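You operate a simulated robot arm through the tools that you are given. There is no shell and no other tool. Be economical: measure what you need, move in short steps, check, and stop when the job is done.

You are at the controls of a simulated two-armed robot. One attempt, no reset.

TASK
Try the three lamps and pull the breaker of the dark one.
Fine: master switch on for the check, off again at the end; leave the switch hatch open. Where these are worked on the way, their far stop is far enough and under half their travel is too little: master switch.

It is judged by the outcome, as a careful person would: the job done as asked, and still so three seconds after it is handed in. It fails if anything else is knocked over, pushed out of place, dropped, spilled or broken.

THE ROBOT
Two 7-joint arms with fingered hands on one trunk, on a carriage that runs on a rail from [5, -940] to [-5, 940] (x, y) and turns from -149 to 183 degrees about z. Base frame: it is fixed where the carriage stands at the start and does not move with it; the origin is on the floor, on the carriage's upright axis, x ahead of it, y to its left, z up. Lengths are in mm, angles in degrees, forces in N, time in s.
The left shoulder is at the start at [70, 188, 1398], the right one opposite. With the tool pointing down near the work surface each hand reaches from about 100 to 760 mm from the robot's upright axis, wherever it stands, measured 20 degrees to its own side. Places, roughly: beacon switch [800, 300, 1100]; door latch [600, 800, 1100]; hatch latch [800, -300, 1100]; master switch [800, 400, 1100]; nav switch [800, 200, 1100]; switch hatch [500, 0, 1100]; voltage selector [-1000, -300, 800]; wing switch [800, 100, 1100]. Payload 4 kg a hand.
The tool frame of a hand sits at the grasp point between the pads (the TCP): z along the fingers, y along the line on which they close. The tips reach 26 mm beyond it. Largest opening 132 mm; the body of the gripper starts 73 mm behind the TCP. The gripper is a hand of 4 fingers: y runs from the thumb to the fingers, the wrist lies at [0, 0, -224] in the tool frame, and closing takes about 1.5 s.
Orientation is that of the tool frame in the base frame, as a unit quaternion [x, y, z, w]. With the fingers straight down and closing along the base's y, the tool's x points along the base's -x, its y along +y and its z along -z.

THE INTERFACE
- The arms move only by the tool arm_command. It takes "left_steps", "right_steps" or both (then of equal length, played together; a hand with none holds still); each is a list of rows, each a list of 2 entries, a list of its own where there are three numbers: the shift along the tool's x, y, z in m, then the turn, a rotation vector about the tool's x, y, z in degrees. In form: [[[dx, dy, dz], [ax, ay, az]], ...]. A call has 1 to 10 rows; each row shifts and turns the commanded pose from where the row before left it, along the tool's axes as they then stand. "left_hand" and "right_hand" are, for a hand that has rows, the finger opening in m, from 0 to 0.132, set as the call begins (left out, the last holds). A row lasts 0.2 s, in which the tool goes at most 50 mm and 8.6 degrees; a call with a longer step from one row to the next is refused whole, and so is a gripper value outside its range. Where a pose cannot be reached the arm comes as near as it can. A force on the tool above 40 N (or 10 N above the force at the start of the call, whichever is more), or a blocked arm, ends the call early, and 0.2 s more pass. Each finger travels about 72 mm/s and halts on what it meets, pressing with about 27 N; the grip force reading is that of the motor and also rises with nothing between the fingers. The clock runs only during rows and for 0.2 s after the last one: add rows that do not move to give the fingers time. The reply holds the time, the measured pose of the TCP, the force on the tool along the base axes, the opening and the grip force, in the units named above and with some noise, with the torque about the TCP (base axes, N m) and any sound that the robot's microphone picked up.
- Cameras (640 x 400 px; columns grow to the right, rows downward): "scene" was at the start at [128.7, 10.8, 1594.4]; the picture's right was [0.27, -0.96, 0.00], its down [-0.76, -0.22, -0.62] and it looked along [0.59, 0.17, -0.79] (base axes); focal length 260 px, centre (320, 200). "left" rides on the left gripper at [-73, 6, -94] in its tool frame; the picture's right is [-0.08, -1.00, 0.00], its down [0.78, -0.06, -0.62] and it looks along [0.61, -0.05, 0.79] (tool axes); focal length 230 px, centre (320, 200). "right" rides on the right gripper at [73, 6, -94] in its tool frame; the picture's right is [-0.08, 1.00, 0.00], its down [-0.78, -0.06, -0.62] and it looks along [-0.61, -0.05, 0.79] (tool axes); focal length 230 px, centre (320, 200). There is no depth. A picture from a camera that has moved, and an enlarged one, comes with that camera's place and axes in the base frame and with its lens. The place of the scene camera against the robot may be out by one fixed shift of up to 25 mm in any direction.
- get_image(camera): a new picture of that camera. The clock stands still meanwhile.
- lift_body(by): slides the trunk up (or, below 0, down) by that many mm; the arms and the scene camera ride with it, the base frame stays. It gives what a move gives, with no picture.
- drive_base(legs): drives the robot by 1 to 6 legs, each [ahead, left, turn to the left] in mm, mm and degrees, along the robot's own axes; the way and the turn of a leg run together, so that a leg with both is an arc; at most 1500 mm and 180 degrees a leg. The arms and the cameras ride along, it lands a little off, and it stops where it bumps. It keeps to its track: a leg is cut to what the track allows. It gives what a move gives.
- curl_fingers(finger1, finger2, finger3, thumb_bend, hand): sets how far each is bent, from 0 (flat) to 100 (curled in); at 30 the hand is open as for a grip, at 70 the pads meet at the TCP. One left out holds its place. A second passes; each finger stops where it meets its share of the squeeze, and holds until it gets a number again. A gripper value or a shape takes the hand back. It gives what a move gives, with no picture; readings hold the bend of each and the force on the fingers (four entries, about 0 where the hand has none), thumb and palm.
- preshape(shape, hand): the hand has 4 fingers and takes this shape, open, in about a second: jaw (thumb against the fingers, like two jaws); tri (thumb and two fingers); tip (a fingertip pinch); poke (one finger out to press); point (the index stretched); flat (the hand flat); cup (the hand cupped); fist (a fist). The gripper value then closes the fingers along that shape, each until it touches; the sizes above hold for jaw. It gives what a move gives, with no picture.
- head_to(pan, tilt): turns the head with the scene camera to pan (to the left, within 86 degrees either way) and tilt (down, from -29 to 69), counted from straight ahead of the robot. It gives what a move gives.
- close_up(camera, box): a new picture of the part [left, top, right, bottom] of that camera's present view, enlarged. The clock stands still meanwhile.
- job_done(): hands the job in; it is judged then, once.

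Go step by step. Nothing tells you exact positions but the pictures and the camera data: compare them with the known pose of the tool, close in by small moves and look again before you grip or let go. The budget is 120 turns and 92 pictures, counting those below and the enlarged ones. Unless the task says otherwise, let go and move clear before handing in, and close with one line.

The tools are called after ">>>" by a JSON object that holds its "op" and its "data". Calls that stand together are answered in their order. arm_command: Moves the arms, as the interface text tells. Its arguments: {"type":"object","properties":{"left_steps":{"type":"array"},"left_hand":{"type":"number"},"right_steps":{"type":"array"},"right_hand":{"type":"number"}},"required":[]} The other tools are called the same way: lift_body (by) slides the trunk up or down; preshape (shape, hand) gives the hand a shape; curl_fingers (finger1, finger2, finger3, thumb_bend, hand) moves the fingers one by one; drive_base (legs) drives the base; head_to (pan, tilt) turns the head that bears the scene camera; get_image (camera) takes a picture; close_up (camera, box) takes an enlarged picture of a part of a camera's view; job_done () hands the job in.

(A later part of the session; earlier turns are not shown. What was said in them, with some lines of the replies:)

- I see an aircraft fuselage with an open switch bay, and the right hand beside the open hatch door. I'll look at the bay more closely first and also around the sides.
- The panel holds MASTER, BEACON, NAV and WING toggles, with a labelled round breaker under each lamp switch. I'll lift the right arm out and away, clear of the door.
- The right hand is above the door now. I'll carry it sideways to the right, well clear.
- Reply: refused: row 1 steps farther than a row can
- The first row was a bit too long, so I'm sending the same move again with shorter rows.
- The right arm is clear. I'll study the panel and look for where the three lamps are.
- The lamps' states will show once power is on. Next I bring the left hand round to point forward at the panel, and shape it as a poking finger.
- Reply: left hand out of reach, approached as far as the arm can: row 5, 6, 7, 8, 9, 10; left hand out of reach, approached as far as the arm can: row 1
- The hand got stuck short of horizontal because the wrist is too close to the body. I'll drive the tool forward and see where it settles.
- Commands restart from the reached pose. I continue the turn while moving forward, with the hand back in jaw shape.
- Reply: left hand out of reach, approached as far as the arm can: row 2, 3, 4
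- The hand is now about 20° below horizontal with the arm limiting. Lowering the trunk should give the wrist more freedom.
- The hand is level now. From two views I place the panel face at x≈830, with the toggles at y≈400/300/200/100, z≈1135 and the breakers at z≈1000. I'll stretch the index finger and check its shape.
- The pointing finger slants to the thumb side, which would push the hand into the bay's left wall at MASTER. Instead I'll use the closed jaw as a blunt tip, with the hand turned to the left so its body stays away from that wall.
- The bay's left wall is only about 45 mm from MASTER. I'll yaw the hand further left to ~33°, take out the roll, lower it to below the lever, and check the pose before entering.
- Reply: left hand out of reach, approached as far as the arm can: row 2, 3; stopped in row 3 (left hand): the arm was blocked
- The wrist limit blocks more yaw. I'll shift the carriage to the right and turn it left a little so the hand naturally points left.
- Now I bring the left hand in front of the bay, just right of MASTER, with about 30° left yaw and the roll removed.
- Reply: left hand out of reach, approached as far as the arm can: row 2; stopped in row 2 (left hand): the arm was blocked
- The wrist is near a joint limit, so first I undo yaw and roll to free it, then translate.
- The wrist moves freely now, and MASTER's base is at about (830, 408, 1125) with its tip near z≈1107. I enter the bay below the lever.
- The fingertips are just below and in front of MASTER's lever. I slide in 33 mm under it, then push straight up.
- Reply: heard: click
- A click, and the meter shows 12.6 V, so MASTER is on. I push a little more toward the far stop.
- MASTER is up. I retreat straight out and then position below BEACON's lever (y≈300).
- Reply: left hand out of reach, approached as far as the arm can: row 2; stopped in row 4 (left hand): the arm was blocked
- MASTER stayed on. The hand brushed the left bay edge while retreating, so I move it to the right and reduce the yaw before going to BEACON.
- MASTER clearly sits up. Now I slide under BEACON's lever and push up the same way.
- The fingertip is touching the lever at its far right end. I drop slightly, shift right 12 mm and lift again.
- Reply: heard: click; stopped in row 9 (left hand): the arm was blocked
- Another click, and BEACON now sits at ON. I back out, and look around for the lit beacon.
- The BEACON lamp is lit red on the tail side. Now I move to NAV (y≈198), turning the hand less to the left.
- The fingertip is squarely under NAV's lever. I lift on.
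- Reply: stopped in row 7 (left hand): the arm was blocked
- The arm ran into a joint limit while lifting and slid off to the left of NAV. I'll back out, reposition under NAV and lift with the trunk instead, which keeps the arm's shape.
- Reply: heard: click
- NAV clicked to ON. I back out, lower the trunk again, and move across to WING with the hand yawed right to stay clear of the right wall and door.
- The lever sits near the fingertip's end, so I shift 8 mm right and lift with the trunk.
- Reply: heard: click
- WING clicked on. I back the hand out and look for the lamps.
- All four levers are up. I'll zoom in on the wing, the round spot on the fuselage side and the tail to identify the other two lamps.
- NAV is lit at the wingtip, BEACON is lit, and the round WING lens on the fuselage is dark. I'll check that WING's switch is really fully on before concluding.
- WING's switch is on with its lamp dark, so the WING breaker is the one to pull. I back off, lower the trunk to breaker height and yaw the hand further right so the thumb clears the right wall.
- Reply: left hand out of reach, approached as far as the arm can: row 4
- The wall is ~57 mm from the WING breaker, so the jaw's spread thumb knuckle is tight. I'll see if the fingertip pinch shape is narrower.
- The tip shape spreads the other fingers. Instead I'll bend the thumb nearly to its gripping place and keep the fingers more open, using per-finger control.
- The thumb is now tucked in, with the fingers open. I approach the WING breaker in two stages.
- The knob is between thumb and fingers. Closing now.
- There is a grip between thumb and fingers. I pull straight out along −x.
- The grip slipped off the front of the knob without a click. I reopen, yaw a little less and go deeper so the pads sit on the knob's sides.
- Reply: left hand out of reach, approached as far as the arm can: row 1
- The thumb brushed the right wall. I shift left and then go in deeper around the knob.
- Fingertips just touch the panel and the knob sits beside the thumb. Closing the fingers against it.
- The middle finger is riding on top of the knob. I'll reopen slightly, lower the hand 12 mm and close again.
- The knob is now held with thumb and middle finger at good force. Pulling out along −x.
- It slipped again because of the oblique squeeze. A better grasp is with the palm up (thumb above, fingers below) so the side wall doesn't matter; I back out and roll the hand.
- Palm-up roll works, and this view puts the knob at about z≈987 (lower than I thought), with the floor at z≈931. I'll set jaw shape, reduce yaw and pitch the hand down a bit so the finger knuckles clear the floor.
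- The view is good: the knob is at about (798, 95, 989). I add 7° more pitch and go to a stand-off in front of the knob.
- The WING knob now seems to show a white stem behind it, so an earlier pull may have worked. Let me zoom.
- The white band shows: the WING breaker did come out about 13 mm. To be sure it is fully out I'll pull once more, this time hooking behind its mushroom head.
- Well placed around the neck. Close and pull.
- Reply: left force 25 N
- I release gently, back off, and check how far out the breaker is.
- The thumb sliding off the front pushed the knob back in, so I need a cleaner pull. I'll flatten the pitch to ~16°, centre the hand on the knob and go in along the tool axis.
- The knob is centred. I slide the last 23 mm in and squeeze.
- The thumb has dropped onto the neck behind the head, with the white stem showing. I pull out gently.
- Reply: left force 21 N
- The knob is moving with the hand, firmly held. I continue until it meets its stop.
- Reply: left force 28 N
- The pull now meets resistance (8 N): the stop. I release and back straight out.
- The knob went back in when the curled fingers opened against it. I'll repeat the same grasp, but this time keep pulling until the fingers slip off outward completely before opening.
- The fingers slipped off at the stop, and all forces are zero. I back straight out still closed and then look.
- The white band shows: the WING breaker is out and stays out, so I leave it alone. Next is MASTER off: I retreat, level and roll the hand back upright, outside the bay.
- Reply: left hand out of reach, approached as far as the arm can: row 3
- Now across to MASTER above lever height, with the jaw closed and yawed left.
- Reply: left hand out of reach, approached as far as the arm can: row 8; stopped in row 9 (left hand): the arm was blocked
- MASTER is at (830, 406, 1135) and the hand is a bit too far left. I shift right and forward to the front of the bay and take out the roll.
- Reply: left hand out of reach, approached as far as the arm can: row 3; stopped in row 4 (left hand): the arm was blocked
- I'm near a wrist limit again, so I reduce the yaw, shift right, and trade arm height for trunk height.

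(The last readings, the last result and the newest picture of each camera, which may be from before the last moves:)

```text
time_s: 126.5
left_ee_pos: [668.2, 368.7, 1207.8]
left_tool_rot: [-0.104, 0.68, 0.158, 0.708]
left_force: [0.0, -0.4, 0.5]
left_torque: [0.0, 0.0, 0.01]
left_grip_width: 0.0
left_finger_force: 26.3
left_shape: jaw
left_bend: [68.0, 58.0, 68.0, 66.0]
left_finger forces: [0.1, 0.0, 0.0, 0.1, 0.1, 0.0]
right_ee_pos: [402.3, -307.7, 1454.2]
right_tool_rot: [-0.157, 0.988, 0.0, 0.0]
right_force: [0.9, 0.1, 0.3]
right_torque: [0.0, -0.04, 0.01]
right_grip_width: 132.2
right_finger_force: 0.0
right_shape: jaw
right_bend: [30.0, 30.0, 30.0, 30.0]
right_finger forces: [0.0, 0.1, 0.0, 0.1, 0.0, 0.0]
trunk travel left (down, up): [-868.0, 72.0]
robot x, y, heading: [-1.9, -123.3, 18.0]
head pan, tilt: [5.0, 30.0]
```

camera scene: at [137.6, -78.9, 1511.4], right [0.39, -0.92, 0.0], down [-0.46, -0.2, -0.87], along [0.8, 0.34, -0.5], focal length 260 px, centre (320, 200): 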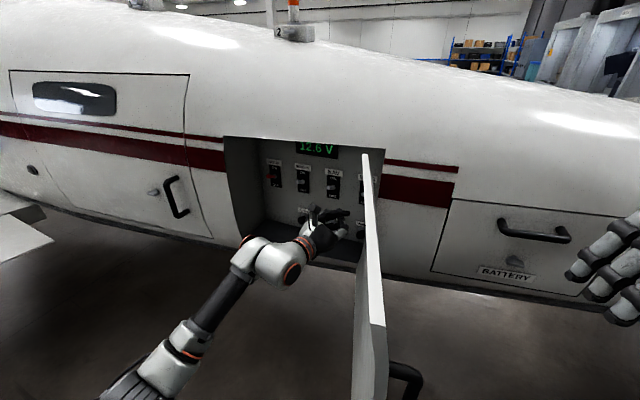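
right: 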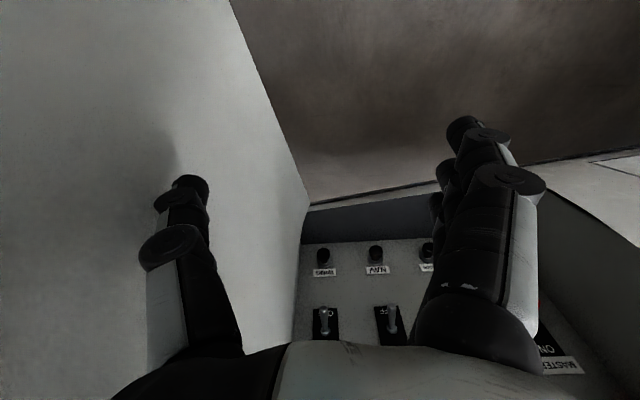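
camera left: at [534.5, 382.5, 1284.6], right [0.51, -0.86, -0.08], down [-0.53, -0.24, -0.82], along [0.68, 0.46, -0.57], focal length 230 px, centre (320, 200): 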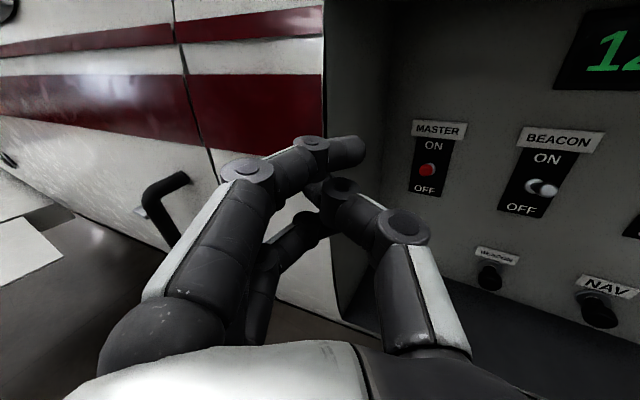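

>>> {"op": "arm_command", "data": {"left_steps": [[[0.001, -0.0013, 0.0306], [0, 0, 0]], [[0.001, -0.0013, 0.0306], [0, 0, 0]], [[0.001, -0.0013, 0.0306], [0, 0, 0]], [[0.001, -0.0013, 0.0306], [0, 0, 0]], [[0, 0, 0], [0, 0, 0]]]}}

>>> {"op": "get_image", "data": {"camera": "left"}}

```text
time_s: 127.7
left_ee_pos: [783.0, 409.9, 1209.4]
left_tool_rot: [-0.104, 0.68, 0.157, 0.708]
left_force: [-0.2, 0.8, -0.4]
left_torque: [-0.01, -0.02, 0.02]
left_grip_width: 0.1
left_finger_force: 26.9
left_shape: jaw
left_bend: [68.0, 58.0, 68.0, 66.0]
left_finger forces: [0.1, 0.1, 0.0, 0.1, 0.0, 0.0]
right_ee_pos: [402.1, -306.7, 1454.5]
right_tool_rot: [-0.156, 0.988, 0.0, 0.0]
right_force: [0.0, 0.0, 0.2]
right_torque: [0.04, 0.0, 0.02]
right_grip_width: 131.7
right_finger_force: 0.1
right_shape: jaw
right_bend: [30.0, 30.0, 30.0, 30.0]
right_finger forces: [0.1, 0.1, 0.0, 0.0, 0.1, 0.1]
trunk travel left (down, up): [-868.0, 72.0]
robot x, y, heading: [4.8, -121.5, 18.2]
head pan, tilt: [5.0, 30.0]
```

```text
4 pictures are left
camera left: at [692.0, 373.2, 1276.2], right [0.36, -0.93, 0.01], down [-0.53, -0.22, -0.82], along [0.77, 0.29, -0.57], focal length 230 px, centre (320, 200)
```

left: 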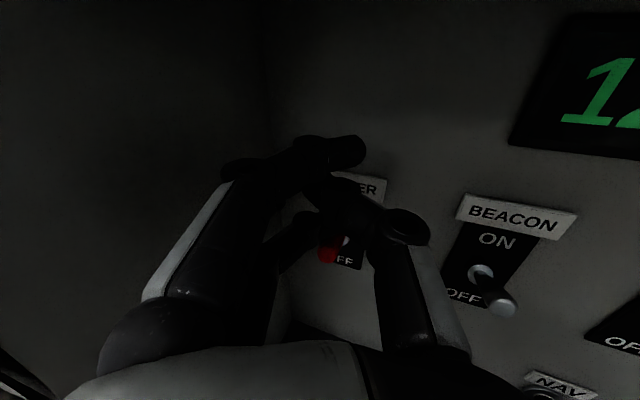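

The red lever is directly below the fingertips. I lower the trunk to push it down.

>>> {"op": "lift_body", "data": {"by": -60}}

>>> {"op": "lift_body", "data": {"by": -20}}

```text
time_s: 128.7
left_ee_pos: [783.6, 406.9, 1148.2]
left_tool_rot: [-0.104, 0.68, 0.158, 0.708]
left_force: [1.3, 0.2, -0.1]
left_torque: [0.0, 0.02, -0.03]
left_grip_width: 0.2
left_finger_force: 27.3
left_shape: jaw
left_bend: [68.0, 58.0, 68.0, 66.0]
left_finger forces: [0.0, 0.0, 0.0, 0.1, 0.1, 0.0]
right_ee_pos: [401.9, -306.7, 1394.3]
right_tool_rot: [-0.157, 0.988, 0.0, 0.0]
right_force: [0.2, -0.4, -0.2]
right_torque: [0.0, -0.03, 0.01]
right_grip_width: 132.0
right_finger_force: 0.1
right_shape: jaw
right_bend: [30.0, 30.0, 30.0, 30.0]
right_finger forces: [0.1, 0.0, 0.0, 0.0, 0.0, 0.1]
trunk travel left (down, up): [-808.0, 132.0]
robot x, y, heading: [3.7, -119.6, 18.2]
head pan, tilt: [5.0, 30.0]
heard: click
```

```text
time_s: 129.4
left_ee_pos: [784.9, 407.9, 1126.1]
left_tool_rot: [-0.105, 0.682, 0.156, 0.707]
left_force: [0.5, -1.8, -0.7]
left_torque: [-0.03, 0.02, -0.04]
left_grip_width: 0.4
left_finger_force: 26.6
left_shape: jaw
left_bend: [68.0, 58.0, 70.0, 66.0]
left_finger forces: [0.0, 0.0, 2.3, 0.0, 0.0, 0.1]
right_ee_pos: [404.5, -306.1, 1374.3]
right_tool_rot: [-0.157, 0.988, 0.0, -0.001]
right_force: [-0.2, 0.5, 0.6]
right_torque: [0.03, 0.05, -0.03]
right_grip_width: 131.9
right_finger_force: 0.1
right_shape: jaw
right_bend: [30.0, 30.0, 30.0, 30.0]
right_finger forces: [0.0, 0.1, 0.0, 0.0, 0.1, 0.1]
trunk travel left (down, up): [-788.0, 152.0]
robot x, y, heading: [-0.1, -118.6, 18.1]
head pan, tilt: [5.0, 30.0]
```

MASTER clicked off. I raise slightly, back out, and check.

>>> {"op": "arm_command", "data": {"left_steps": [[[-0.004, 0.0015, -0.031], [0, 0, 0]], [[0, 0.0015, -0.031], [0, 0, 0]], [[0, 0.0015, -0.031], [0, 0, 0]], [[0, 0.0, -0.031], [4, 0, 0]], [[0, -0.02, -0.03], [4, 0, 0]], [[0, -0.02, -0.03], [4, 0, 0]], [[0, 0, 0], [0, 0, 0]]]}}

>>> {"op": "close_up", "data": {"camera": "scene", "box": [210, 120, 420, 290]}}

```text
time_s: 131.0
left_ee_pos: [618.5, 311.1, 1120.8]
left_tool_rot: [-0.029, 0.693, 0.085, 0.715]
left_force: [-0.2, 0.8, -0.1]
left_torque: [-0.04, 0.02, 0.0]
left_grip_width: 0.1
left_finger_force: 27.3
left_shape: jaw
left_bend: [68.0, 58.0, 68.0, 66.0]
left_finger forces: [0.0, 0.0, 0.1, 0.2, 0.1, 0.0]
right_ee_pos: [403.3, -306.3, 1373.7]
right_tool_rot: [-0.158, 0.987, -0.001, -0.001]
right_force: [-0.3, -0.1, 0.4]
right_torque: [0.0, -0.01, -0.02]
right_grip_width: 131.8
right_finger_force: 0.1
right_shape: jaw
right_bend: [30.0, 30.0, 30.0, 30.0]
right_finger forces: [0.0, 0.0, 0.0, 0.0, 0.0, 0.1]
trunk travel left (down, up): [-788.0, 152.0]
robot x, y, heading: [1.6, -121.6, 18.1]
head pan, tilt: [5.0, 30.0]
```

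```text
2.35 times, centred on (315, 205) of scene
camera zoom: at [138.2, -78.4, 1539.3], right [0.39, -0.92, 0.0], down [-0.46, -0.2, -0.87], along [0.8, 0.34, -0.5], focal length 611 px, centre (332, 188)
```

zoom: 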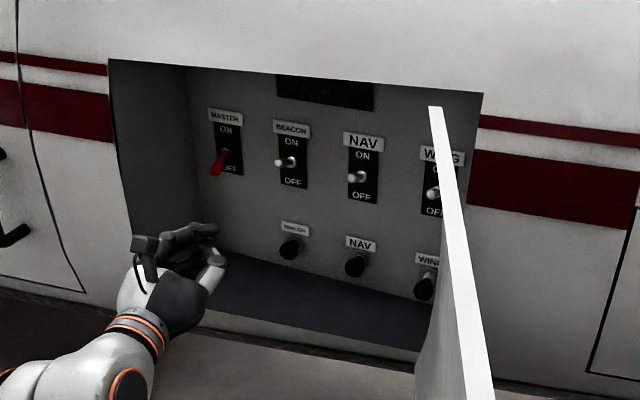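

MASTER is off with the meter dark, the WING breaker is out with its white band showing, the hatch stands open, and both hands are clear. The three lamp switches are still at ON with the power off. Handing in.

>>> {"op": "job_done", "data": {}}

```text
The job is handed in.
```

I tried all three lamps: BEACON and NAV lit and WING stayed dark, so I pulled the WING breaker, switched MASTER off again and left the switch hatch open; the three lamp switches are still at ON.
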